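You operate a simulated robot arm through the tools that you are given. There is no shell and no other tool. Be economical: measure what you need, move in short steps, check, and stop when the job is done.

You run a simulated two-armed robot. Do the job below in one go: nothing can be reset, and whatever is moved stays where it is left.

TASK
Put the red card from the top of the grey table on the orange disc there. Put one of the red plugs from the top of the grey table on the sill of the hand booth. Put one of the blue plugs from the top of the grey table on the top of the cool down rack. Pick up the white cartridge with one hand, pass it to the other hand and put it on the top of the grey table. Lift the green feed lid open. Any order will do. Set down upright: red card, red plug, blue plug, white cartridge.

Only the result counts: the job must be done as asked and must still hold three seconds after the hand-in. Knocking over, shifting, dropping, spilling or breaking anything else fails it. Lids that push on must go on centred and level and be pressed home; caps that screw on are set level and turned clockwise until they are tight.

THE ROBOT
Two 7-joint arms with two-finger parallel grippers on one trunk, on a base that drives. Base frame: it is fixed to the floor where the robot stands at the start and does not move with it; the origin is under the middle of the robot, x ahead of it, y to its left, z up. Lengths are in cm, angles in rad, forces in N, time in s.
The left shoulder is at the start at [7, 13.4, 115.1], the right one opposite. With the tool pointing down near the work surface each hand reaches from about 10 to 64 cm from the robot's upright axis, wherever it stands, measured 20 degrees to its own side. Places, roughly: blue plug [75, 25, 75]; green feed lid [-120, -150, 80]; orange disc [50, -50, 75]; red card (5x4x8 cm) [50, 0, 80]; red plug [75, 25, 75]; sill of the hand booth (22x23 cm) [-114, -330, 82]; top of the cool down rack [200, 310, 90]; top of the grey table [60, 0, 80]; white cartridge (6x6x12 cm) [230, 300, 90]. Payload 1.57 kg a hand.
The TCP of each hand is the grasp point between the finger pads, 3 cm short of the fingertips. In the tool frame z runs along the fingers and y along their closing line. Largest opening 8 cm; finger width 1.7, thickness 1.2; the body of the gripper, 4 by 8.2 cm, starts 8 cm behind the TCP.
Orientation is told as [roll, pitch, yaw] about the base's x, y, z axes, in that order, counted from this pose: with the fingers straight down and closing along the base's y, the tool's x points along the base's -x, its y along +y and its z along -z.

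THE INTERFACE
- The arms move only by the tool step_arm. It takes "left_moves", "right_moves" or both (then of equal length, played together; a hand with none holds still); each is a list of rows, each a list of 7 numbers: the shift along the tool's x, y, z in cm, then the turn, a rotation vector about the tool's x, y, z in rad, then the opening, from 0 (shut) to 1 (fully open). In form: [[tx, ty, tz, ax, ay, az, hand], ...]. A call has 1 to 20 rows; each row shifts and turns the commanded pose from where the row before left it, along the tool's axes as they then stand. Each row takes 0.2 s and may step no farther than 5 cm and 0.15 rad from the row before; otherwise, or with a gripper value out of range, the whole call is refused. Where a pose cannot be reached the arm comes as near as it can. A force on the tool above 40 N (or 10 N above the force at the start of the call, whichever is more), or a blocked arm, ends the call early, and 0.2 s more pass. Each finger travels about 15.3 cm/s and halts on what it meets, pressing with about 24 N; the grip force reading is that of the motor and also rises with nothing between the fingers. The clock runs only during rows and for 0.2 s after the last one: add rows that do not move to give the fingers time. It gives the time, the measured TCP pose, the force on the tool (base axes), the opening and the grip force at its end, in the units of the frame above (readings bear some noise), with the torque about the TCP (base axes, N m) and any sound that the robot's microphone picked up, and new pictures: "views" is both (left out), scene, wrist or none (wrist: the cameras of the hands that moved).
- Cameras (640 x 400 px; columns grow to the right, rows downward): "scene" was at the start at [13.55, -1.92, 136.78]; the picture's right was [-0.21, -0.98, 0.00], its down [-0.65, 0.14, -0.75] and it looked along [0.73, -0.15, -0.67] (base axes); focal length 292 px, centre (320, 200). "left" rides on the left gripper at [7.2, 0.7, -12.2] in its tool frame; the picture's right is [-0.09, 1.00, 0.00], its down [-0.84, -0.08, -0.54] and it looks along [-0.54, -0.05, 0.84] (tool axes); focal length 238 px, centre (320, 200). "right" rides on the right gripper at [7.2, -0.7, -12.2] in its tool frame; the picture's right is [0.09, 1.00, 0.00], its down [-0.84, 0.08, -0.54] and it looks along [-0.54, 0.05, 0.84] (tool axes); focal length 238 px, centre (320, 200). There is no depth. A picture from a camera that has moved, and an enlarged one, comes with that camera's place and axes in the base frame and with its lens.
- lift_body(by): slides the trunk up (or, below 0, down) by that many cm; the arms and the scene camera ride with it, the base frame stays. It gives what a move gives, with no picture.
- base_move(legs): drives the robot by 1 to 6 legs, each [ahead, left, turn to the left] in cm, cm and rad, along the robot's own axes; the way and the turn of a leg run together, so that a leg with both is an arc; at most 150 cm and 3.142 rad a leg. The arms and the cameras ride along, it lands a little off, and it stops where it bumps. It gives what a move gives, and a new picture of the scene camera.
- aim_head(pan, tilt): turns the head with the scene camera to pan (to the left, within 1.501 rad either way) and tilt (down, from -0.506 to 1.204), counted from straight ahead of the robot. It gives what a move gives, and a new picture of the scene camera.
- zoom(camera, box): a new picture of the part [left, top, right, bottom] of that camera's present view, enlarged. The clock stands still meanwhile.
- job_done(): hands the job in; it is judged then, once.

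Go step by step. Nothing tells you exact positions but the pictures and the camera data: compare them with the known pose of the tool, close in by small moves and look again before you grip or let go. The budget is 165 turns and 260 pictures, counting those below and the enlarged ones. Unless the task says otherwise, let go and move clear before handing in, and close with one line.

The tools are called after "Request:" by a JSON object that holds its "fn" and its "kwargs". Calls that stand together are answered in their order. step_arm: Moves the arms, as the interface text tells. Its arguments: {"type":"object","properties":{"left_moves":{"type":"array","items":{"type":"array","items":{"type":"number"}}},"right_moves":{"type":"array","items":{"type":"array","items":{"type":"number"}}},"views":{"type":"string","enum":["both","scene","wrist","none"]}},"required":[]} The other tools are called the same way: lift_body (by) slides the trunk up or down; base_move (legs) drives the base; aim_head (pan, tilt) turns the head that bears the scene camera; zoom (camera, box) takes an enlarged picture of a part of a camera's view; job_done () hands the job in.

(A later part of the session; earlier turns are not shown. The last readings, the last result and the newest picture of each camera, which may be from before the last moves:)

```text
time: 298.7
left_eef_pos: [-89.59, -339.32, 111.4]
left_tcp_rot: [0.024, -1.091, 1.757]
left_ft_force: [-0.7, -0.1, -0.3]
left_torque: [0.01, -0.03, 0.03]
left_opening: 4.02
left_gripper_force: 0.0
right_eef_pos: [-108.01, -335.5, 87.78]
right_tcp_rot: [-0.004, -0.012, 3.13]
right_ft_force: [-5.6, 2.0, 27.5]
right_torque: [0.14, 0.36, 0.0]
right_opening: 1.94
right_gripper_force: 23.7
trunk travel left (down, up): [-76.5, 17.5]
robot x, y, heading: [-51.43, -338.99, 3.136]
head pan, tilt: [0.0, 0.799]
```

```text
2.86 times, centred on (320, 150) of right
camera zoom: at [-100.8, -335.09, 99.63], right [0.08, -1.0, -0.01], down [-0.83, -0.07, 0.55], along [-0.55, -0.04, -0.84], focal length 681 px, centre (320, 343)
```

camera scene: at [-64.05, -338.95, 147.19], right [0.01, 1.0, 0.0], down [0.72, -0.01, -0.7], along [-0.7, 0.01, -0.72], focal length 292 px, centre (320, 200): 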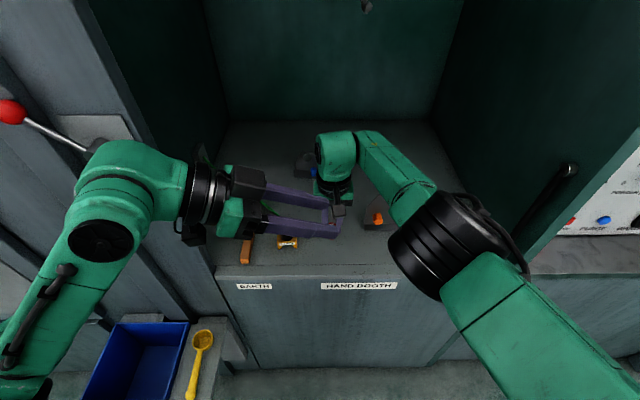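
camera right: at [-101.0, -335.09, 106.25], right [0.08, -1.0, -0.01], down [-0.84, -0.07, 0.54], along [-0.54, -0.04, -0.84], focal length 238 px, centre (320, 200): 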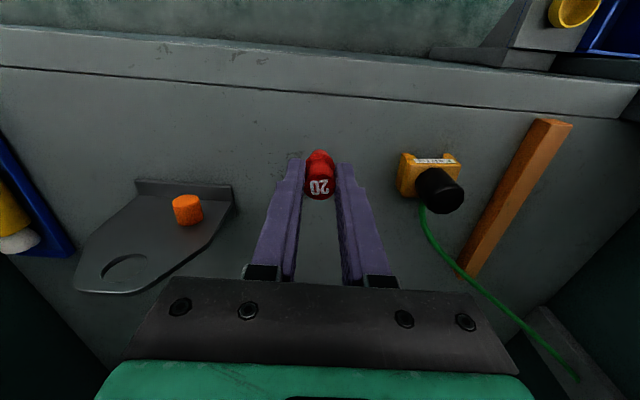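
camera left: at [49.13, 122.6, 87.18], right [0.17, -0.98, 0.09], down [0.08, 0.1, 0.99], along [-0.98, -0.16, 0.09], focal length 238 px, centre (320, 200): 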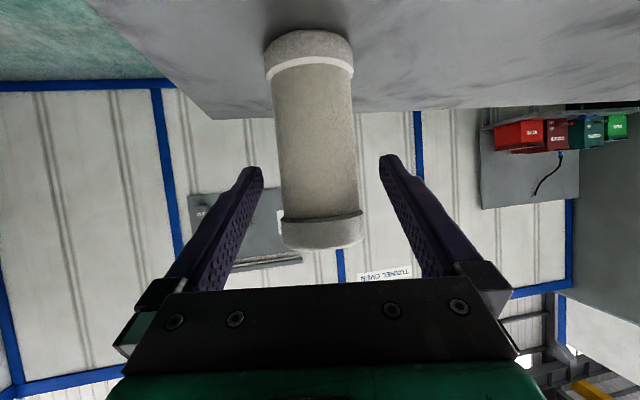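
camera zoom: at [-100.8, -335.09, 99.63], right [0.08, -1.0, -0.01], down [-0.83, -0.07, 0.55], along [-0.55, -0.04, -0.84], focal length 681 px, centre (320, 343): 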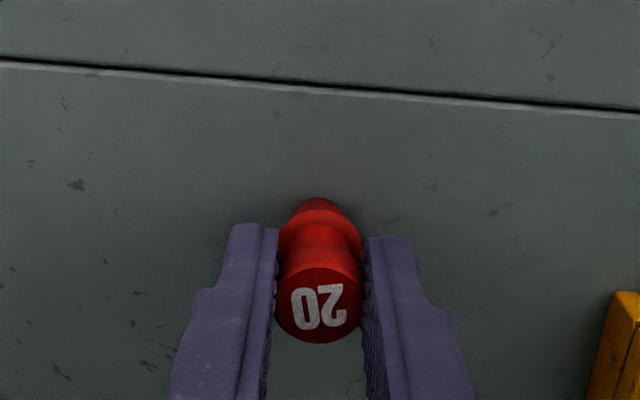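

It's on the sill. I'll ease the pressure off and open a little.

Request:
{"fn": "lift_body", "kwargs": {"by": 0.35}}

Request:
{"fn": "step_arm", "kwargs": {"right_moves": [[0, 0, 0, 0, 0, 0, 0.27], [0, 0, 0, 0, 0, 0, 0.3], [0, 0, 0, 0, 0, 0, 0.38], [0, 0, 0, 0, 0, 0, 0.38]], "views": "none"}}

Request:
{"fn": "zoom", "kwargs": {"camera": "right", "box": [240, 80, 400, 220]}}

```text
time: 299.2
left_eef_pos: [-89.84, -339.52, 111.63]
left_tcp_rot: [0.019, -1.093, 1.761]
left_ft_force: [0.5, 0.4, -0.1]
left_torque: [0.03, 0.02, 0.03]
left_opening: 4.01
left_gripper_force: 0.1
right_eef_pos: [-108.05, -335.56, 87.72]
right_tcp_rot: [-0.007, -0.004, 3.131]
right_ft_force: [-7.1, -0.1, 17.4]
right_torque: [0.0, 0.46, 0.01]
right_opening: 1.91
right_gripper_force: 24.0
trunk travel left (down, up): [-76.9, 17.1]
robot x, y, heading: [-51.37, -338.78, 3.136]
head pan, tilt: [0.0, 0.799]
```

```text
time: 300.2
left_eef_pos: [-89.97, -339.38, 111.54]
left_tcp_rot: [0.016, -1.091, 1.764]
left_ft_force: [0.8, 0.0, 0.2]
left_torque: [0.02, 0.02, 0.0]
left_opening: 4.0
left_gripper_force: 0.1
right_eef_pos: [-108.04, -335.5, 87.6]
right_tcp_rot: [-0.007, -0.001, 3.13]
right_ft_force: [0.9, -0.2, 0.2]
right_torque: [-0.02, 0.01, -0.01]
right_opening: 3.05
right_gripper_force: 0.0
trunk travel left (down, up): [-76.9, 17.1]
robot x, y, heading: [-51.44, -339.14, 3.129]
head pan, tilt: [0.0, 0.799]
```

```text
2.86 times, centred on (320, 150) of right
camera zoom: at [-100.99, -335.1, 99.61], right [0.08, -1.0, -0.01], down [-0.84, -0.07, 0.54], along [-0.54, -0.04, -0.84], focal length 681 px, centre (320, 343)
```

zoom: 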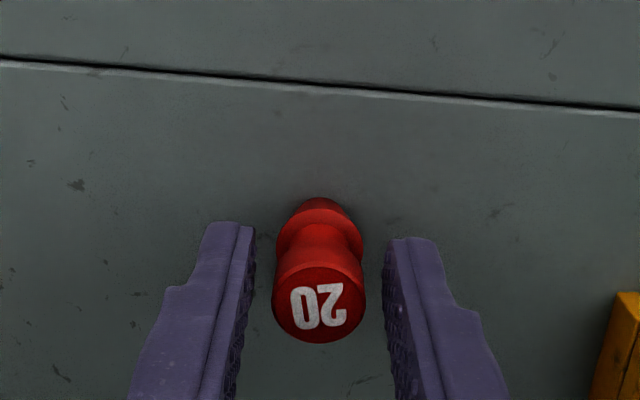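

The red plug stands on the sill. I'll rise with the trunk and back away.

Request:
{"fn": "lift_body", "kwargs": {"by": 15}}

Request:
{"fn": "base_move", "kwargs": {"legs": [[-50, 0, 0]]}}

Request:
{"fn": "aim_head", "kwargs": {"pan": 0.0, "tilt": 0.5}}

Request:
{"fn": "zoom", "kwargs": {"camera": "scene", "box": [220, 150, 460, 290]}}

```text
time: 302.0
left_eef_pos: [-89.95, -339.46, 126.59]
left_tcp_rot: [0.015, -1.092, 1.764]
left_ft_force: [-0.5, 0.3, 0.5]
left_torque: [-0.04, 0.02, 0.02]
left_opening: 4.01
left_gripper_force: 0.0
right_eef_pos: [-108.12, -335.48, 102.51]
right_tcp_rot: [-0.006, -0.002, 3.13]
right_ft_force: [-0.4, 0.1, 0.3]
right_torque: [-0.02, 0.0, -0.02]
right_opening: 3.05
right_gripper_force: 0.1
trunk travel left (down, up): [-91.9, 2.1]
robot x, y, heading: [-51.77, -338.94, 3.137]
head pan, tilt: [0.0, 0.799]
```

```text
time: 304.9
left_eef_pos: [-39.94, -339.96, 126.54]
left_tcp_rot: [0.013, -1.093, 1.773]
left_ft_force: [0.0, 0.5, 0.1]
left_torque: [-0.03, -0.02, -0.02]
left_opening: 3.98
left_gripper_force: 0.0
right_eef_pos: [-58.01, -336.13, 102.61]
right_tcp_rot: [-0.007, 0.001, 3.136]
right_ft_force: [0.4, -0.6, 0.3]
right_torque: [0.0, 0.0, -0.04]
right_opening: 3.07
right_gripper_force: 0.1
trunk travel left (down, up): [-91.9, 2.1]
robot x, y, heading: [-1.21, -339.0, 3.135]
head pan, tilt: [0.0, 0.799]
camera scene: at [-14.03, -339.35, 155.52], right [0.0, 1.0, 0.0], down [0.72, 0.0, -0.7], along [-0.7, 0.0, -0.72], focal length 292 px, centre (320, 200)
```

scene: 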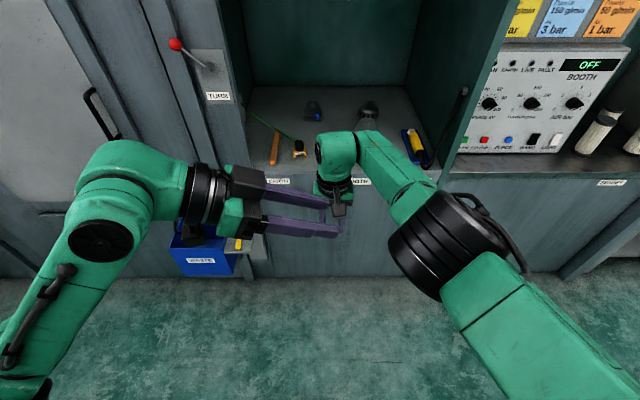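

```text
time: 305.8
left_eef_pos: [-39.7, -339.92, 126.54]
left_tcp_rot: [0.016, -1.092, 1.769]
left_ft_force: [-1.4, 0.0, -0.2]
left_torque: [0.0, -0.01, 0.02]
left_opening: 4.03
left_gripper_force: 0.0
right_eef_pos: [-57.98, -336.11, 102.65]
right_tcp_rot: [-0.007, -0.004, 3.135]
right_ft_force: [0.5, -0.6, -0.2]
right_torque: [0.0, -0.04, 0.0]
right_opening: 3.03
right_gripper_force: 0.0
trunk travel left (down, up): [-91.9, 2.1]
robot x, y, heading: [-0.64, -339.15, 3.136]
head pan, tilt: [0.0, 0.499]
camera scene: at [-14.79, -339.34, 158.14], right [0.0, 1.0, 0.0], down [0.48, 0.0, -0.88], along [-0.88, 0.0, -0.48], focal length 292 px, centre (320, 200)
```

scene: 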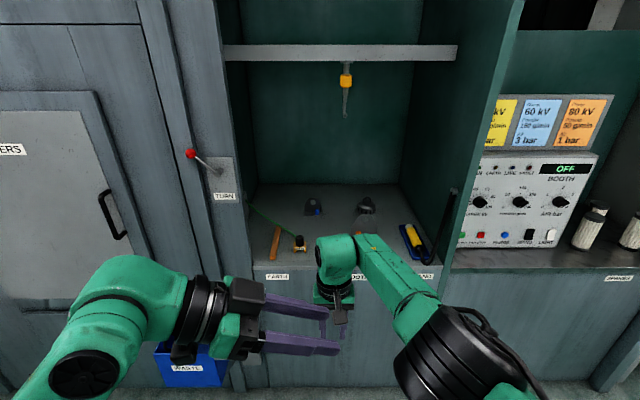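

```text
2.67 times, centred on (340, 220) of scene
camera zoom: at [-14.79, -339.34, 158.14], right [0.0, 1.0, 0.0], down [0.48, 0.0, -0.88], along [-0.88, 0.0, -0.48], focal length 779 px, centre (267, 147)
```

zoom: 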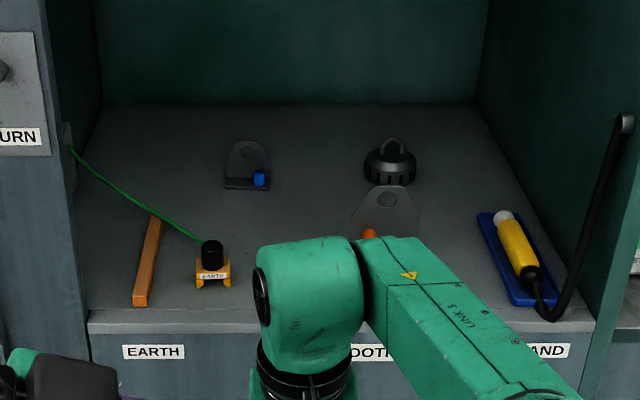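

Now to the feed bin. I'll slide along to face the bench around y = -150.

Request:
{"fn": "base_move", "kwargs": {"legs": [[20, 0, 0], [0, -100, 0], [0, -82, 0]]}}

Request:
{"fn": "zoom", "kwargs": {"camera": "scene", "box": [150, 100, 550, 350]}}

```text
time: 316.2
left_eef_pos: [-60.3, -157.08, 126.54]
left_tcp_rot: [0.017, -1.092, 1.776]
left_ft_force: [-0.6, 0.1, 0.0]
left_torque: [-0.02, -0.04, 0.02]
left_opening: 4.0
left_gripper_force: 0.2
right_eef_pos: [-78.42, -153.32, 102.62]
right_tcp_rot: [-0.009, -0.002, 3.138]
right_ft_force: [-0.3, 0.7, 0.2]
right_torque: [0.03, -0.03, 0.0]
right_opening: 3.06
right_gripper_force: 0.0
trunk travel left (down, up): [-91.9, 2.1]
robot x, y, heading: [-21.86, -155.85, 3.14]
head pan, tilt: [0.0, 0.499]
camera scene: at [-35.38, -156.37, 158.14], right [0.0, 1.0, 0.0], down [0.48, 0.0, -0.88], along [-0.88, 0.0, -0.48], focal length 292 px, centre (320, 200)
```

scene: 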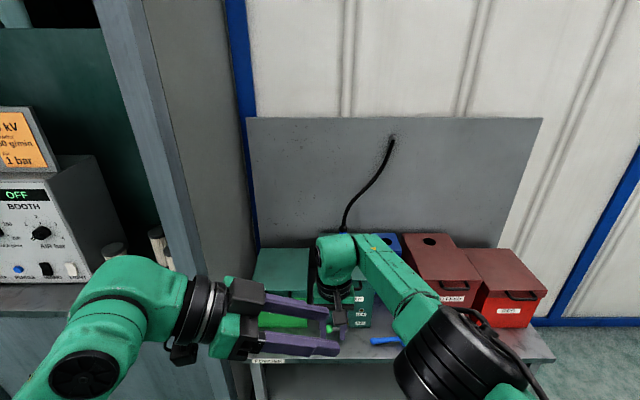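

```text
1.60 times, centred on (350, 225) of scene
camera zoom: at [-35.38, -156.37, 158.14], right [0.0, 1.0, 0.0], down [0.48, 0.0, -0.88], along [-0.88, 0.0, -0.48], focal length 468 px, centre (272, 160)
```

zoom: 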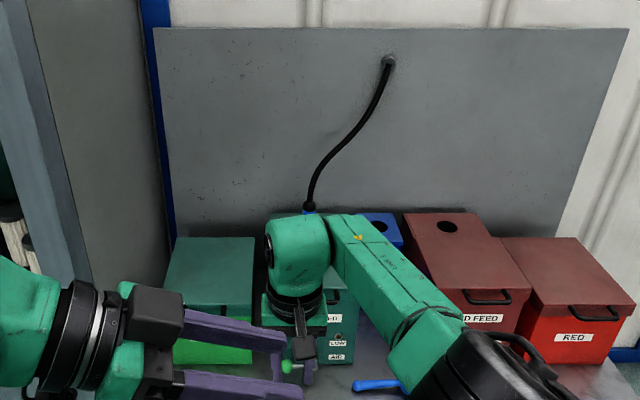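

The row reads GREEN, GREEN FEED (with hose), PURGE, RED FEED, RED. I'll move the right hand aside to see the GREEN FEED bin.

Request:
{"fn": "step_arm", "kwargs": {"right_moves": [[3, -3, -2, 0, 0, 0, 0.38], [3, -4, -2, 0, 0, 0, 0.38], [2, -4, -2, 0, 0, 0, 0.38], [0, -4, -2, 0, 0, 0, 0.38], [0, -4, 0, 0, 0, 0, 0.38], [0, -4, 0, 0, 0, 0, 0.38], [0, -4, 0, 0, 0, 0, 0.38]], "views": "scene"}}

Request:
{"fn": "zoom", "kwargs": {"camera": "scene", "box": [240, 220, 420, 350]}}

```text
refused: row 2 steps farther than a row can; nothing moved
```

```text
3.08 times, centred on (330, 285) of scene
camera zoom: at [-35.38, -156.37, 158.14], right [0.0, 1.0, 0.0], down [0.48, 0.0, -0.88], along [-0.88, 0.0, -0.48], focal length 899 px, centre (289, -62)
```

zoom: 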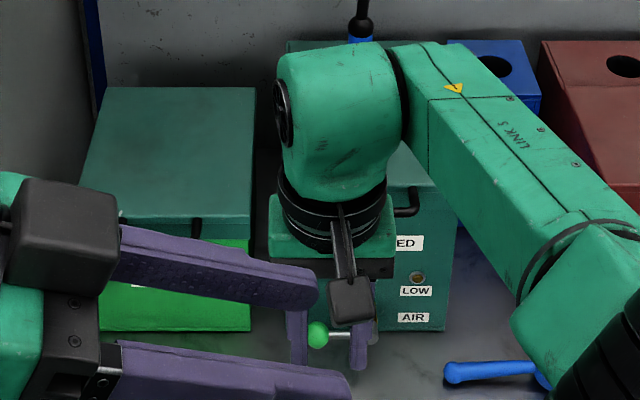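

Request:
{"fn": "step_arm", "kwargs": {"right_moves": [[3, -3, -2, 0, 0, 0, 0.38], [3, -3, -2, 0, 0, 0, 0.38], [2, -4, -2, 0, 0, 0, 0.38], [0, -4, -2, 0, 0, 0, 0.38], [0, -4, 0, 0, 0, 0, 0.38], [0, -4, 0, 0, 0, 0, 0.38], [0, -4, 0, 0, 0, 0, 0.38]], "views": "scene"}}

Request:
{"fn": "zoom", "kwargs": {"camera": "scene", "box": [240, 200, 420, 350]}}

```text
time: 317.8
left_eef_pos: [-60.22, -156.74, 126.72]
left_tcp_rot: [0.017, -1.091, 1.772]
left_ft_force: [0.3, -0.5, 0.4]
left_torque: [0.02, -0.02, 0.03]
left_opening: 3.99
left_gripper_force: 0.1
right_eef_pos: [-70.3, -126.99, 110.79]
right_tcp_rot: [-0.006, -0.002, 3.138]
right_ft_force: [0.6, -0.3, -0.3]
right_torque: [-0.01, 0.01, 0.03]
right_opening: 3.06
right_gripper_force: 0.0
trunk travel left (down, up): [-91.9, 2.1]
robot x, y, heading: [-21.1, -155.63, -3.139]
head pan, tilt: [0.0, 0.499]
camera scene: at [-35.34, -155.96, 158.14], right [0.0, 1.0, 0.0], down [0.48, 0.0, -0.88], along [-0.88, 0.0, -0.48], focal length 292 px, centre (320, 200)
```

scene: 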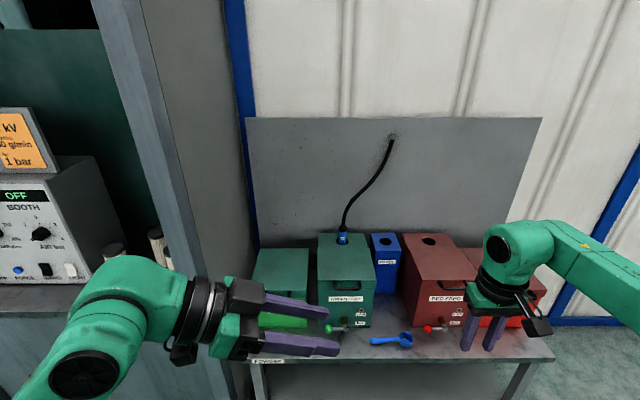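

```text
2.67 times, centred on (330, 275) of scene
camera zoom: at [-35.34, -155.96, 158.14], right [0.0, 1.0, 0.0], down [0.48, 0.0, -0.88], along [-0.88, 0.0, -0.48], focal length 779 px, centre (293, 0)
```

zoom: 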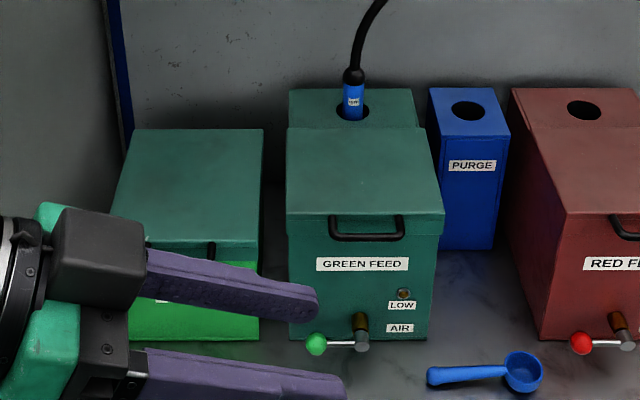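

The GREEN FEED lid has a bail handle at its front (bar near [-109, -146, 83]) and hinges at the back near x = -129. I'll turn the right hand so its fingers point forward and close vertically, to grip that bar.

Request:
{"fn": "step_arm", "kwargs": {"right_moves": [[0, 0, 0, 0, 0, 0.1428, 0.5], [0, 0, 0, 0, 0, 0.1428, 0.5], [0, 0, 0, 0, 0, 0.1428, 0.5], [0, 0, 0, 0, 0, 0.1428, 0.5], [0, 0, 0, 0, 0, 0.1428, 0.5], [0, 0, 0, 0, 0, 0.1428, 0.5], [0, 0, 0, 0, 0, 0.1428, 0.5], [0, 0, 0, 0, 0, 0.1428, 0.5], [0, 0, 0, 0, 0, 0.1428, 0.5], [0, 0, 0, 0, 0, 0.1428, 0.5], [0, 0, 0, 0, 0, 0.1428, 0.5], [0, 0, 0, -0.14, 0, 0, 0.5], [0, 0, 0, -0.14, 0, 0, 0.5], [0, 0, 0, -0.14, 0, 0, 0.5], [0, 0, 0, -0.14, 0, 0, 0.5], [0, 0, 0, -0.14, 0, 0, 0.5], [0, 0, 0, -0.14, 0, 0, 0.5], [0, 0, 0, -0.14, 0, 0, 0.5], [0, 0, 0, -0.14, 0, 0, 0.5], [0, 0, 0, 0, 0, 0, 0.5]], "views": "scene"}}

```text
time: 322.0
left_eef_pos: [-60.22, -156.89, 126.65]
left_tcp_rot: [0.017, -1.094, 1.777]
left_ft_force: [0.2, 0.0, 0.2]
left_torque: [-0.01, 0.02, -0.01]
left_opening: 3.99
left_gripper_force: 0.0
right_eef_pos: [-70.82, -129.2, 110.78]
right_tcp_rot: [1.07, -0.001, 1.615]
right_ft_force: [-0.1, 0.1, -0.1]
right_torque: [0.01, 0.0, -0.02]
right_opening: 4.01
right_gripper_force: 0.1
right hand out of reach, approached as far as the arm can: row 19
trunk travel left (down, up): [-91.9, 2.1]
robot x, y, heading: [-21.5, -155.97, 3.138]
head pan, tilt: [0.0, 0.499]
camera scene: at [-35.42, -156.24, 158.13], right [0.0, 1.0, 0.0], down [0.48, 0.0, -0.88], along [-0.88, 0.0, -0.48], focal length 292 px, centre (320, 200)
```

scene: 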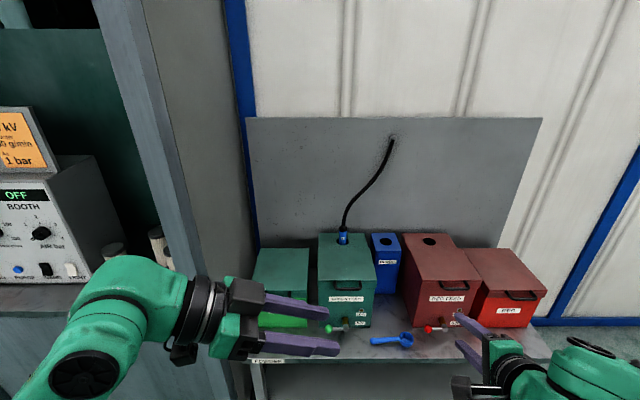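

The orientation works. I'll raise the left hand out of the way, lower the trunk, and bring the right hand toward the middle at handle height.

Request:
{"fn": "step_arm", "kwargs": {"left_moves": [[-3.55, 0, -1.84, 0, 0, 0, 0.5], [-3.55, 0, -1.84, 0, 0, 0, 0.5], [-3.55, 0, -1.84, 0, 0, 0, 0.5], [0, 0, 0, 0, 0, 0, 0.5]], "views": "none"}}

Request:
{"fn": "lift_body", "kwargs": {"by": -24}}

Request:
{"fn": "step_arm", "kwargs": {"right_moves": [[4.2, -0.5, 1, 0, 0, 0, 0.5], [4.2, -0.5, 1, 0, 0, 0, 0.5], [4.2, -0.5, 1, 0, 0, 0, 0.5], [4.2, -0.5, 1, 0, 0, 0, 0.5], [0, 0, 0, 0, 0, 0, 0.5]], "views": "both"}}

```text
time: 323.0
left_eef_pos: [-60.04, -156.97, 138.77]
left_tcp_rot: [0.016, -1.092, 1.776]
left_ft_force: [-0.7, -0.2, 0.3]
left_torque: [-0.01, -0.04, -0.01]
left_opening: 3.99
left_gripper_force: 0.0
right_eef_pos: [-70.72, -129.36, 110.96]
right_tcp_rot: [1.068, -0.002, 1.613]
right_ft_force: [1.0, 0.4, 0.5]
right_torque: [0.0, 0.02, 0.01]
right_opening: 4.02
right_gripper_force: 0.1
trunk travel left (down, up): [-91.9, 2.1]
robot x, y, heading: [-21.61, -156.0, -3.138]
head pan, tilt: [0.0, 0.499]
```

```text
time: 325.5
left_eef_pos: [-60.2, -156.85, 114.63]
left_tcp_rot: [0.016, -1.09, 1.775]
left_ft_force: [-0.2, -0.4, -0.5]
left_torque: [-0.02, 0.02, 0.04]
left_opening: 4.01
left_gripper_force: 0.1
right_eef_pos: [-70.7, -129.26, 86.9]
right_tcp_rot: [1.069, -0.003, 1.613]
right_ft_force: [0.2, 0.1, 0.1]
right_torque: [0.01, -0.01, -0.04]
right_opening: 3.97
right_gripper_force: 0.0
trunk travel left (down, up): [-67.9, 26.1]
robot x, y, heading: [-21.95, -155.9, 3.143]
head pan, tilt: [0.0, 0.499]
```

```text
time: 326.7
left_eef_pos: [-60.1, -156.46, 114.57]
left_tcp_rot: [0.017, -1.088, 1.77]
left_ft_force: [-0.1, 0.6, -0.2]
left_torque: [-0.06, 0.0, 0.04]
left_opening: 3.99
left_gripper_force: 0.1
right_eef_pos: [-70.58, -138.68, 79.62]
right_tcp_rot: [1.067, -0.166, 1.678]
right_ft_force: [-0.1, 0.9, 0.5]
right_torque: [0.0, 0.02, 0.02]
right_opening: 4.0
right_gripper_force: 0.0
right hand out of reach, approached as far as the arm can: row 2, 3, 4
trunk travel left (down, up): [-67.9, 26.1]
robot x, y, heading: [-21.61, -156.11, 3.14]
head pan, tilt: [0.0, 0.499]
stopped in row 5 (right hand): the arm was blocked; the commanded pose is now the measured one
camera scene: at [-35.34, -155.87, 134.15], right [0.0, 1.0, 0.0], down [0.48, 0.0, -0.88], along [-0.88, 0.0, -0.48], focal length 292 px, centre (320, 200)
camera right: at [-58.84, -145.49, 83.49], right [-0.45, -0.28, 0.84], down [0.35, 0.81, 0.46], along [-0.82, 0.51, -0.27], focal length 238 px, centre (320, 200)
```

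scene: 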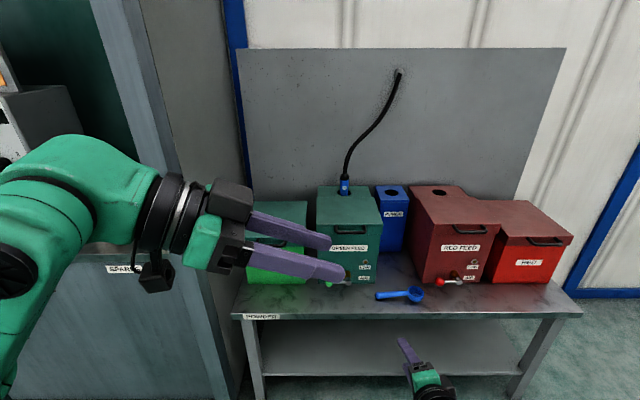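
right: 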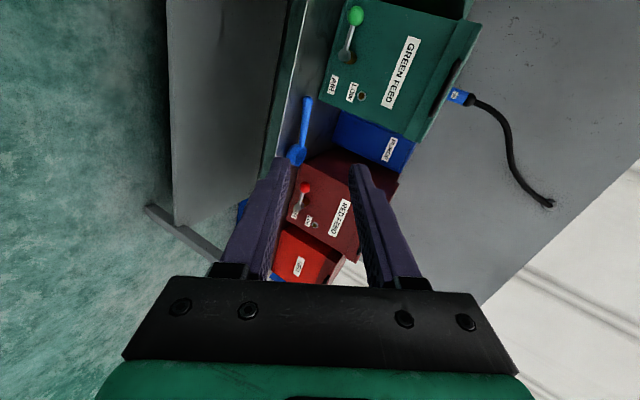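

The arm limits out when reaching across. I'll undo the twist, and instead angle the whole robot so the right hand meets the handle while the left stays clear of the cabinet.

Request:
{"fn": "step_arm", "kwargs": {"right_moves": [[-3, 2, 0, 0, 0, 0, 0.6], [-3, 2, 0, 0.01, 0.012, 0.088, 0.6], [0, 2, 0, 0.01, 0.012, 0.088, 0.6], [0, 0, 0, 0, 0, 0, 0.6]], "views": "none"}}

Request:
{"fn": "base_move", "kwargs": {"legs": [[0, -13, 0], [0, 0, 0.5]]}}

Request:
{"fn": "aim_head", "kwargs": {"pan": -0.3, "tilt": 0.6}}

```text
time: 327.7
left_eef_pos: [-60.1, -156.76, 114.77]
left_tcp_rot: [0.018, -1.09, 1.774]
left_ft_force: [0.8, 0.0, 0.5]
left_torque: [-0.01, 0.04, -0.02]
left_opening: 3.98
left_gripper_force: 0.1
right_eef_pos: [-74.05, -134.03, 85.89]
right_tcp_rot: [1.052, 0.003, 1.613]
right_ft_force: [0.2, 0.6, -0.6]
right_torque: [0.0, 0.01, 0.03]
right_opening: 4.78
right_gripper_force: 0.1
trunk travel left (down, up): [-67.9, 26.1]
robot x, y, heading: [-21.36, -156.1, 3.142]
head pan, tilt: [0.0, 0.499]
```

```text
time: 330.5
left_eef_pos: [-54.77, -162.29, 114.7]
left_tcp_rot: [0.017, -1.093, 2.278]
left_ft_force: [-0.5, 0.9, 0.6]
left_torque: [-0.01, 0.03, 0.0]
left_opening: 3.99
left_gripper_force: 0.1
right_eef_pos: [-78.07, -149.16, 85.92]
right_tcp_rot: [1.05, 0.001, 2.116]
right_ft_force: [-0.4, 0.1, -0.3]
right_torque: [0.01, -0.03, -0.01]
right_opening: 4.78
right_gripper_force: 0.0
trunk travel left (down, up): [-67.9, 26.1]
robot x, y, heading: [-21.36, -142.93, -2.635]
head pan, tilt: [0.0, 0.499]
camera scene: at [-33.6, -149.96, 134.14], right [-0.48, 0.88, 0.0], down [0.42, 0.23, -0.88], along [-0.77, -0.42, -0.48], focal length 292 px, centre (320, 200)
```

scene: 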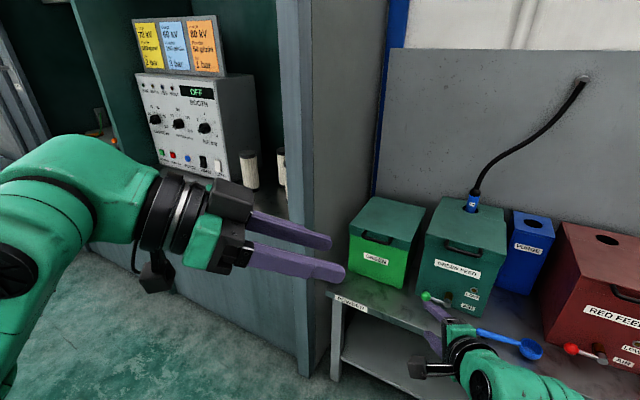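

```text
time: 331.3
left_eef_pos: [-54.96, -162.32, 114.66]
left_tcp_rot: [0.016, -1.094, 2.279]
left_ft_force: [0.0, 0.6, 0.6]
left_torque: [0.01, 0.0, 0.01]
left_opening: 4.04
left_gripper_force: 0.1
right_eef_pos: [-78.15, -149.13, 85.69]
right_tcp_rot: [1.051, 0.003, 2.117]
right_ft_force: [0.7, -0.1, -0.3]
right_torque: [-0.01, -0.01, -0.03]
right_opening: 4.8
right_gripper_force: 0.1
trunk travel left (down, up): [-67.9, 26.1]
robot x, y, heading: [-21.34, -143.12, -2.634]
head pan, tilt: [-0.3, 0.6]
camera scene: at [-34.29, -147.36, 133.23], right [-0.2, 0.98, 0.0], down [0.55, 0.11, -0.83], along [-0.81, -0.17, -0.56], focal length 292 px, centre (320, 200)
```

scene: 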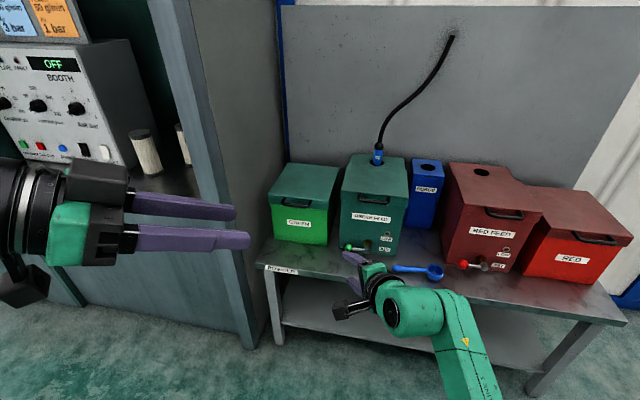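

Request:
{"fn": "zoom", "kwargs": {"camera": "scene", "box": [310, 140, 450, 310]}}

Request:
{"fn": "zoom", "kwargs": {"camera": "right", "box": [0, 0, 640, 400]}}

```text
2.35 times, centred on (380, 225) of scene
camera zoom: at [-34.29, -147.36, 133.23], right [-0.2, 0.98, 0.0], down [0.55, 0.11, -0.83], along [-0.81, -0.17, -0.56], focal length 688 px, centre (179, 141)
```

zoom: 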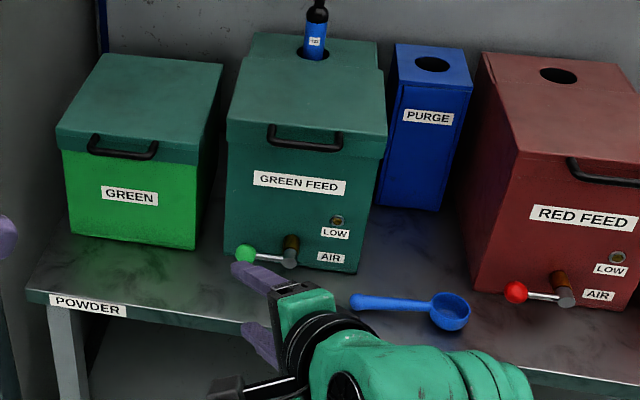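

```text
1.00 times, centred on (320, 200) of right
camera zoom: at [-65.1, -149.64, 91.12], right [-0.38, -0.33, 0.86], down [-0.07, 0.94, 0.34], along [-0.92, 0.07, -0.37], focal length 238 px, centre (320, 200)
```

zoom: 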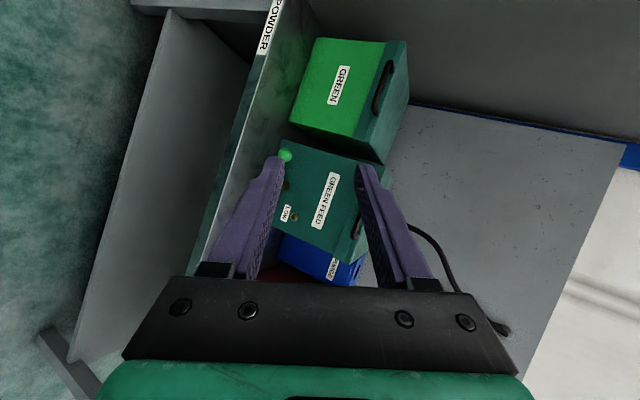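

The handle bar is near [-111, -146, 82]. I'll drive the base so the right fingers come in front of it.

Request:
{"fn": "base_move", "kwargs": {"legs": [[0, -19, 0], [16, 0, 0]]}}

Request:
{"fn": "zoom", "kwargs": {"camera": "right", "box": [160, 60, 480, 260]}}

Request:
{"fn": "zoom", "kwargs": {"camera": "scene", "box": [220, 120, 420, 320]}}

```text
time: 333.8
left_eef_pos: [-78.04, -153.18, 114.75]
left_tcp_rot: [0.018, -1.092, 2.278]
left_ft_force: [-0.5, -0.2, -0.6]
left_torque: [0.0, -0.03, -0.02]
left_opening: 4.01
left_gripper_force: 0.0
right_eef_pos: [-101.21, -139.95, 85.94]
right_tcp_rot: [1.051, 0.003, 2.119]
right_ft_force: [0.0, -0.1, 0.5]
right_torque: [-0.01, -0.03, 0.01]
right_opening: 4.81
right_gripper_force: 0.0
trunk travel left (down, up): [-67.9, 26.1]
robot x, y, heading: [-44.83, -134.18, -2.639]
head pan, tilt: [-0.3, 0.6]
camera scene: at [-57.39, -138.19, 133.24], right [-0.2, 0.98, 0.0], down [0.55, 0.12, -0.83], along [-0.81, -0.17, -0.56], focal length 292 px, centre (320, 200)
```

scene: 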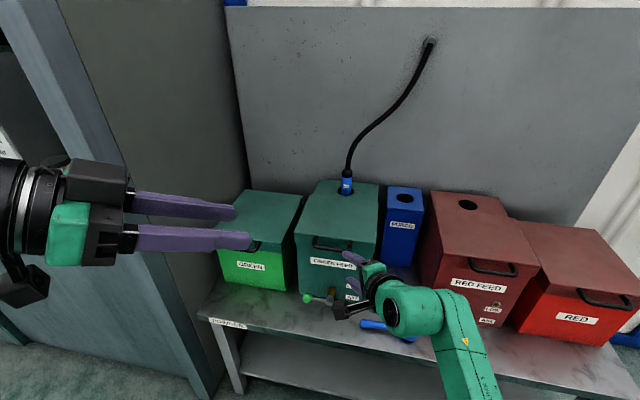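

```text
2.00 times, centred on (320, 160) of right
camera zoom: at [-88.21, -140.53, 91.14], right [-0.37, -0.33, 0.86], down [-0.07, 0.94, 0.34], along [-0.93, 0.07, -0.37], focal length 477 px, centre (320, 280)
```

zoom: 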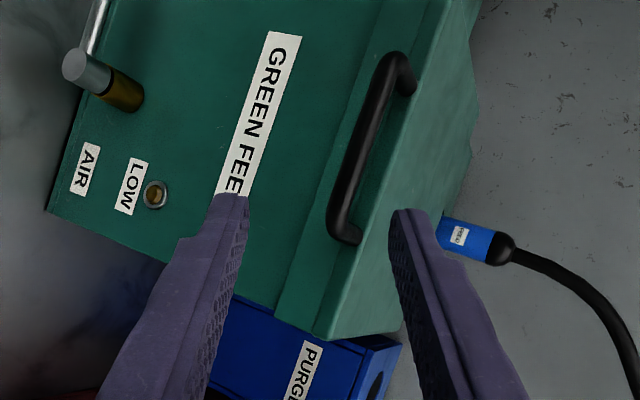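

```text
2.00 times, centred on (320, 220) of scene
camera zoom: at [-57.39, -138.19, 133.24], right [-0.2, 0.98, 0.0], down [0.55, 0.12, -0.83], along [-0.81, -0.17, -0.56], focal length 585 px, centre (320, 160)
```

zoom: 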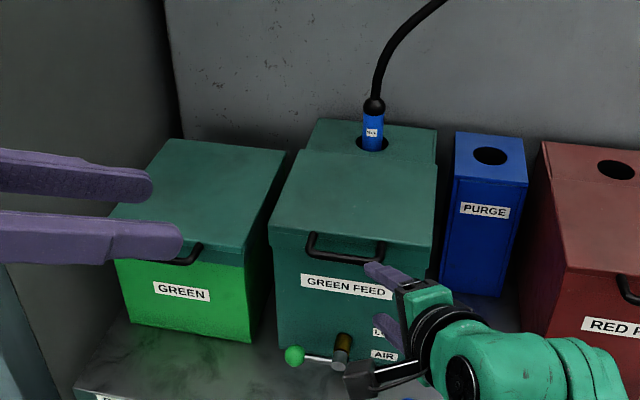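

The bar is at [-111.6, -146.1, 81.7]. I'll align and approach partway with the fingers at a 3.5 cm opening.

Request:
{"fn": "step_arm", "kwargs": {"right_moves": [[0, 1.2, 1.5, 0, 0, 0, 0.44], [-0.1, 1.16, 2, 0, 0, 0, 0.44], [0, 0, 2.5, 0, 0, 0, 0.44], [0, 0, 1.5, 0, 0, 0, 0.44], [0, 0, 0, 0, 0, 0, 0.44]], "views": "none"}}

Request:
{"fn": "zoom", "kwargs": {"camera": "right", "box": [160, 60, 480, 260]}}

Request:
{"fn": "zoom", "kwargs": {"camera": "scene", "box": [270, 170, 410, 310]}}

```text
time: 335.0
left_eef_pos: [-78.1, -153.15, 114.71]
left_tcp_rot: [0.017, -1.093, 2.28]
left_ft_force: [-0.4, 0.5, -0.1]
left_torque: [0.01, 0.01, -0.02]
left_opening: 4.0
left_gripper_force: 0.1
right_eef_pos: [-107.74, -143.97, 84.37]
right_tcp_rot: [1.053, 0.001, 2.118]
right_ft_force: [-1.1, 0.1, -0.3]
right_torque: [0.01, -0.03, 0.0]
right_opening: 3.49
right_gripper_force: 0.1
trunk travel left (down, up): [-67.9, 26.1]
robot x, y, heading: [-44.45, -133.75, -2.637]
head pan, tilt: [-0.3, 0.6]
```

```text
2.00 times, centred on (320, 160) of right
camera zoom: at [-94.74, -144.49, 89.57], right [-0.37, -0.33, 0.86], down [-0.07, 0.94, 0.34], along [-0.92, 0.07, -0.37], focal length 477 px, centre (320, 280)
```

zoom: 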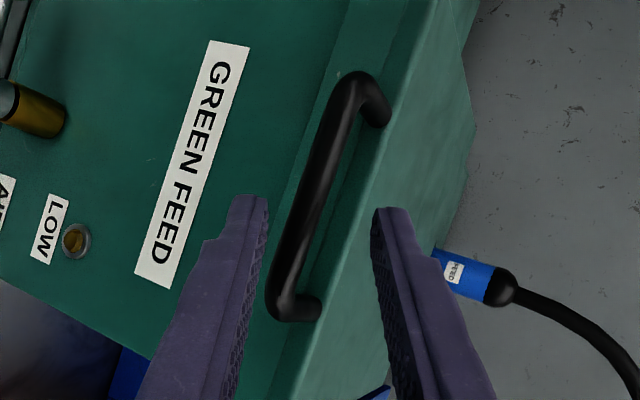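

```text
2.86 times, centred on (340, 240) of scene
camera zoom: at [-57.41, -138.2, 133.23], right [-0.2, 0.98, 0.0], down [0.55, 0.12, -0.83], along [-0.81, -0.17, -0.56], focal length 835 px, centre (263, 86)
```

zoom: 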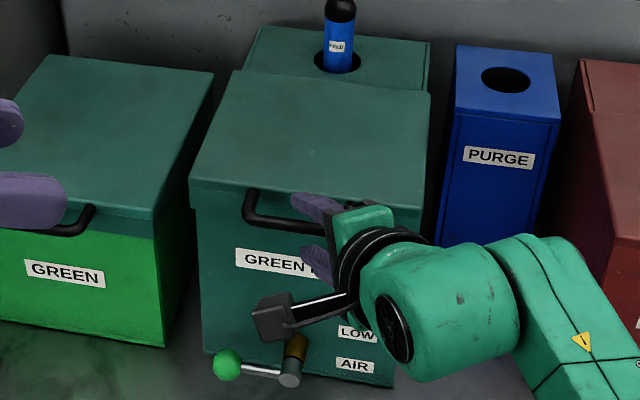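

Lined up on the middle of the bar. I'll advance 3 cm and check.

Request:
{"fn": "step_arm", "kwargs": {"right_moves": [[0, 0, 1.5, 0, 0, 0, 0.44], [0, 0, 1.5, 0, 0, 0, 0.44], [0, 0, 0, 0, 0, 0, 0.44]], "views": "none"}}

Request:
{"fn": "zoom", "kwargs": {"camera": "right", "box": [160, 60, 480, 260]}}

```text
time: 335.8
left_eef_pos: [-77.98, -153.27, 114.74]
left_tcp_rot: [0.016, -1.093, 2.278]
left_ft_force: [0.2, -0.7, 0.7]
left_torque: [-0.01, 0.04, -0.02]
left_opening: 4.01
left_gripper_force: 0.1
right_eef_pos: [-110.0, -145.38, 82.72]
right_tcp_rot: [1.051, 0.003, 2.118]
right_ft_force: [0.5, -1.4, 0.1]
right_torque: [0.0, -0.02, 0.01]
right_opening: 3.51
right_gripper_force: 0.0
trunk travel left (down, up): [-67.9, 26.1]
robot x, y, heading: [-44.47, -133.39, -2.637]
head pan, tilt: [-0.3, 0.6]
```

```text
2.00 times, centred on (320, 160) of right
camera zoom: at [-96.98, -145.88, 88.03], right [-0.37, -0.33, 0.86], down [-0.07, 0.94, 0.33], along [-0.92, 0.07, -0.37], focal length 477 px, centre (320, 280)
```

zoom: 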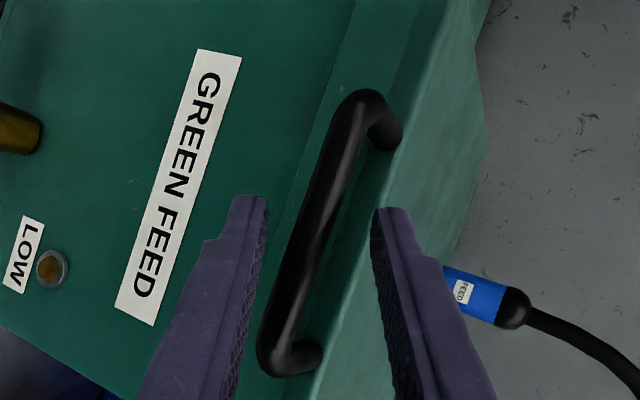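

The bar is between the fingertips. I'll cage it (not squeeze), then lift along the lid's arc for the first 20°.

Request:
{"fn": "step_arm", "kwargs": {"right_moves": [[0, 0, 0.4, 0, 0, 0, 0.35], [0, 0, 0, 0, 0, 0, 0.24], [0, 0, 0, 0, 0, 0, 0.24], [-0.03, 1.6, -0.84, 0, 0, 0, 0.24], [-0.04, 1.6, -0.84, 0, 0, 0, 0.24], [-0.2, 1.7, -0.59, 0, 0, 0, 0.24], [-0.2, 1.7, -0.59, 0, 0, 0, 0.24], [0, 0, 0, 0, 0, 0, 0.24]], "views": "none"}}

Request:
{"fn": "zoom", "kwargs": {"camera": "right", "box": [160, 60, 480, 260]}}

Request:
{"fn": "zoom", "kwargs": {"camera": "scene", "box": [250, 130, 430, 300]}}

```text
time: 337.6
left_eef_pos: [-78.02, -153.23, 114.82]
left_tcp_rot: [0.015, -1.092, 2.281]
left_ft_force: [0.8, 0.1, 0.3]
left_torque: [-0.02, 0.01, 0.01]
left_opening: 4.0
left_gripper_force: 0.0
right_eef_pos: [-111.24, -145.62, 89.7]
right_tcp_rot: [1.052, 0.001, 2.12]
right_ft_force: [0.8, -0.4, -1.7]
right_torque: [-0.02, 0.0, 0.02]
right_opening: 2.07
right_gripper_force: 0.1
trunk travel left (down, up): [-67.9, 26.1]
robot x, y, heading: [-44.63, -133.73, -2.636]
head pan, tilt: [-0.3, 0.6]
```

```text
2.00 times, centred on (320, 160) of right
camera zoom: at [-98.32, -146.05, 94.99], right [-0.37, -0.34, 0.86], down [-0.07, 0.94, 0.34], along [-0.92, 0.07, -0.37], focal length 477 px, centre (320, 280)
```

zoom: 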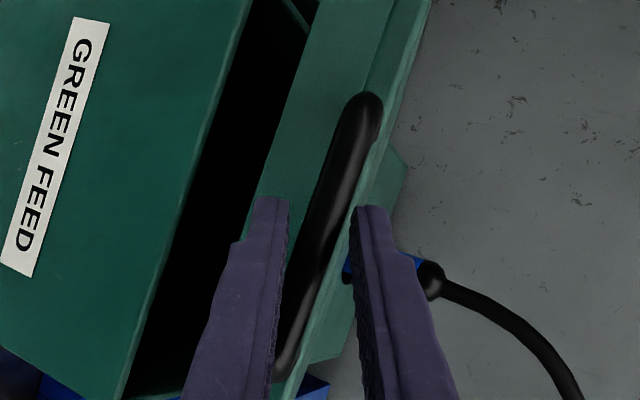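

```text
2.35 times, centred on (340, 215) of scene
camera zoom: at [-57.45, -138.2, 133.23], right [-0.2, 0.98, 0.0], down [0.55, 0.12, -0.82], along [-0.81, -0.17, -0.57], focal length 688 px, centre (273, 165)
```

zoom: 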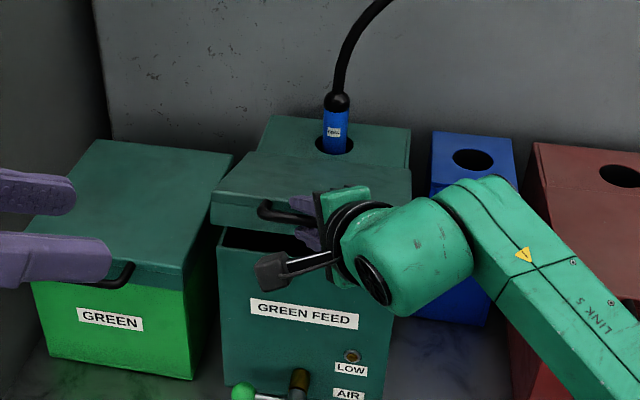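

The lid is rising. I'll continue along the arc to about 50°.

Request:
{"fn": "step_arm", "kwargs": {"right_moves": [[-0.36, 1.74, -0.32, 0, 0, 0, 0.24], [-0.36, 1.74, -0.32, 0, 0, 0, 0.24], [-0.5, 1.74, -0.05, 0, 0, 0, 0.24], [-0.5, 1.74, -0.05, 0, 0, 0, 0.24], [-0.63, 1.68, 0.24, 0, 0, 0, 0.24], [-0.63, 1.68, 0.24, 0, 0, 0, 0.24], [0, 0, 0, 0, 0, 0, 0.24]], "views": "none"}}

Request:
{"fn": "zoom", "kwargs": {"camera": "right", "box": [160, 60, 480, 260]}}

Request:
{"fn": "zoom", "kwargs": {"camera": "scene", "box": [250, 100, 450, 300]}}

```text
time: 339.2
left_eef_pos: [-78.15, -153.12, 114.67]
left_tcp_rot: [0.015, -1.093, 2.28]
left_ft_force: [-0.6, 0.5, -0.7]
left_torque: [0.01, -0.01, -0.01]
left_opening: 4.02
left_gripper_force: 0.0
right_eef_pos: [-117.03, -145.49, 98.63]
right_tcp_rot: [1.051, 0.001, 2.119]
right_ft_force: [0.5, 0.8, -1.7]
right_torque: [-0.02, 0.0, -0.03]
right_opening: 2.03
right_gripper_force: 0.9
trunk travel left (down, up): [-67.9, 26.1]
robot x, y, heading: [-44.43, -133.92, -2.635]
head pan, tilt: [-0.3, 0.6]
```

```text
2.00 times, centred on (320, 160) of right
camera zoom: at [-104.04, -145.97, 104.06], right [-0.37, -0.33, 0.86], down [-0.07, 0.94, 0.33], along [-0.92, 0.07, -0.37], focal length 477 px, centre (320, 280)
```

zoom: 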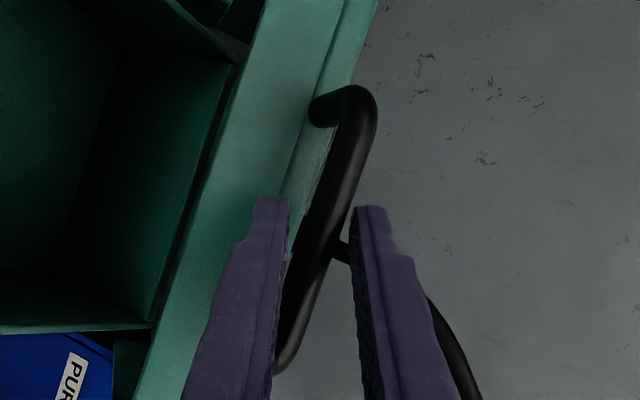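

```text
2.00 times, centred on (350, 200) of scene
camera zoom: at [-57.46, -138.2, 133.23], right [-0.2, 0.98, 0.0], down [0.55, 0.12, -0.82], along [-0.81, -0.17, -0.57], focal length 585 px, centre (260, 200)
```

zoom: 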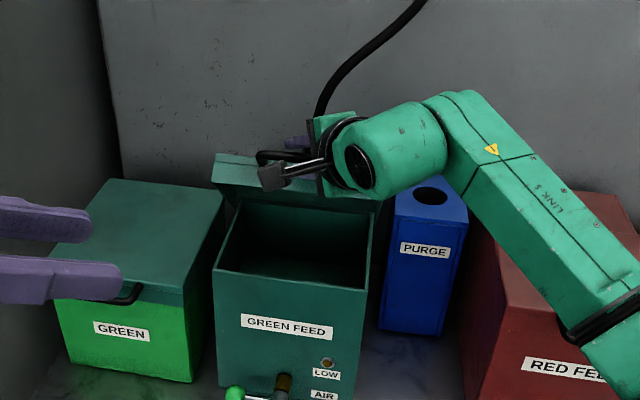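

Request:
{"fn": "step_arm", "kwargs": {"right_moves": [[-0.74, 1.57, 0.5, 0, 0, 0, 0.24], [-0.74, 1.57, 0.5, 0, 0, 0, 0.24], [-0.83, 1.41, 0.77, 0, 0, 0, 0.24], [-0.83, 1.41, 0.77, 0, 0, 0, 0.24], [0, 0, 0, 0, 0, 0, 0.24]], "views": "none"}}

Request:
{"fn": "zoom", "kwargs": {"camera": "right", "box": [160, 60, 480, 260]}}

Request:
{"fn": "zoom", "kwargs": {"camera": "scene", "box": [250, 100, 450, 300]}}

```text
time: 340.4
left_eef_pos: [-78.14, -153.21, 114.76]
left_tcp_rot: [0.015, -1.093, 2.28]
left_ft_force: [-0.5, -0.6, 0.5]
left_torque: [0.02, 0.03, -0.02]
left_opening: 4.01
left_gripper_force: 0.0
right_eef_pos: [-123.1, -145.57, 102.74]
right_tcp_rot: [1.05, 0.002, 2.119]
right_ft_force: [-0.8, 0.5, -1.5]
right_torque: [0.03, -0.05, 0.01]
right_opening: 2.02
right_gripper_force: 0.8
trunk travel left (down, up): [-67.9, 26.1]
robot x, y, heading: [-44.85, -133.68, -2.636]
head pan, tilt: [-0.3, 0.6]
```

```text
2.00 times, centred on (320, 160) of right
camera zoom: at [-110.13, -146.01, 108.04], right [-0.37, -0.34, 0.86], down [-0.07, 0.94, 0.34], along [-0.92, 0.07, -0.37], focal length 477 px, centre (320, 280)
```

zoom: 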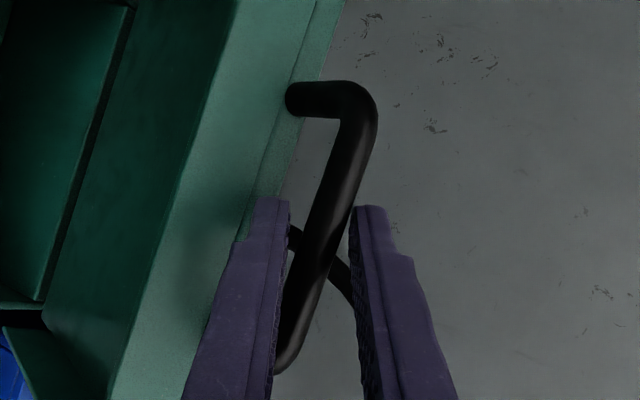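

```text
2.00 times, centred on (350, 200) of scene
camera zoom: at [-57.46, -138.19, 133.23], right [-0.2, 0.98, 0.0], down [0.55, 0.12, -0.82], along [-0.81, -0.17, -0.57], focal length 585 px, centre (260, 200)
```

zoom: 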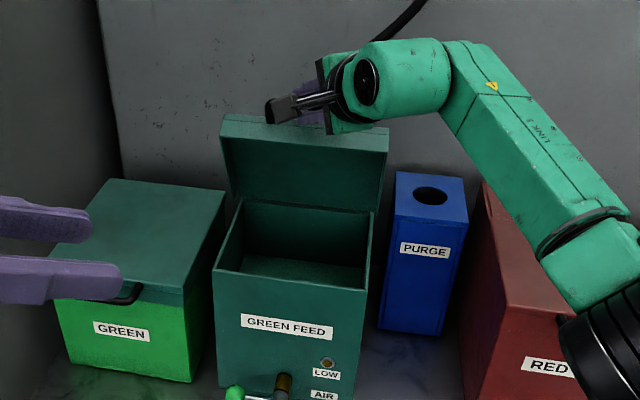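

About 70° open. I'll continue to about 90°.

Request:
{"fn": "step_arm", "kwargs": {"right_moves": [[-0.9, 1.2, 1.0, 0, 0, 0, 0.24], [-0.9, 1.2, 1.0, 0, 0, 0, 0.24], [-0.93, 0.97, 1.2, 0, 0, 0, 0.24], [-0.93, 0.97, 1.2, 0, 0, 0, 0.24], [0, 0, 0, 0, 0, 0, 0.24]], "views": "none"}}

Request:
{"fn": "zoom", "kwargs": {"camera": "right", "box": [160, 60, 480, 260]}}

Request:
{"fn": "zoom", "kwargs": {"camera": "scene", "box": [250, 80, 450, 280]}}

```text
time: 341.6
left_eef_pos: [-77.99, -153.23, 114.69]
left_tcp_rot: [0.015, -1.091, 2.279]
left_ft_force: [0.6, -1.2, -0.3]
left_torque: [0.01, 0.01, -0.01]
left_opening: 3.98
left_gripper_force: 0.0
right_eef_pos: [-127.14, -145.74, 103.93]
right_tcp_rot: [1.052, 0.002, 2.119]
right_ft_force: [0.3, 0.0, -0.7]
right_torque: [-0.01, 0.03, 0.01]
right_opening: 1.96
right_gripper_force: 0.6
right hand out of reach, approached as far as the arm can: row 3, 4
trunk travel left (down, up): [-67.9, 26.1]
robot x, y, heading: [-44.73, -133.46, -2.639]
head pan, tilt: [-0.3, 0.6]
```

```text
2.00 times, centred on (320, 160) of right
camera zoom: at [-114.09, -146.17, 109.23], right [-0.37, -0.34, 0.86], down [-0.07, 0.94, 0.34], along [-0.93, 0.07, -0.37], focal length 477 px, centre (320, 280)
```

zoom: 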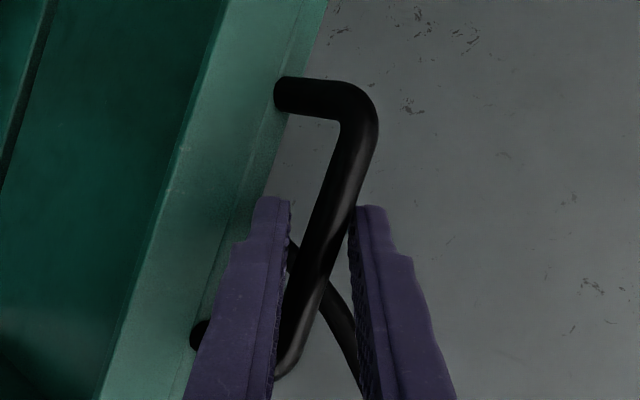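

```text
2.00 times, centred on (350, 180) of scene
camera zoom: at [-57.45, -138.21, 133.23], right [-0.2, 0.98, 0.0], down [0.55, 0.12, -0.82], along [-0.81, -0.17, -0.57], focal length 585 px, centre (260, 240)
```

zoom: 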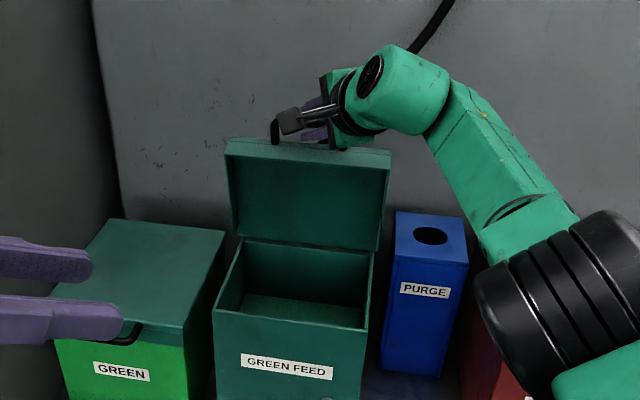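

About 82° open. Before pushing further I'll check the elbow's clearance to the red bins.

Request:
{"fn": "aim_head", "kwargs": {"pan": -0.75, "tilt": 0.75}}

```text
time: 342.5
left_eef_pos: [-78.1, -153.24, 114.75]
left_tcp_rot: [0.018, -1.094, 2.279]
left_ft_force: [0.4, -0.7, -0.4]
left_torque: [0.01, -0.02, 0.0]
left_opening: 4.0
left_gripper_force: 0.0
right_eef_pos: [-127.01, -145.65, 103.98]
right_tcp_rot: [1.052, 0.002, 2.119]
right_ft_force: [0.4, -0.3, -0.2]
right_torque: [0.0, 0.01, 0.02]
right_opening: 1.93
right_gripper_force: 0.1
trunk travel left (down, up): [-67.9, 26.1]
robot x, y, heading: [-44.83, -133.53, -2.635]
head pan, tilt: [-0.75, 0.75]
camera scene: at [-56.83, -134.4, 131.94], right [0.24, 0.97, 0.0], down [0.66, -0.16, -0.73], along [-0.71, 0.18, -0.68], focal length 292 px, centre (320, 200)
```

scene: 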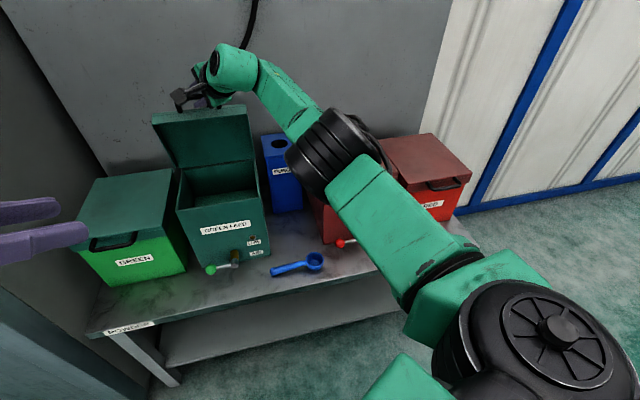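

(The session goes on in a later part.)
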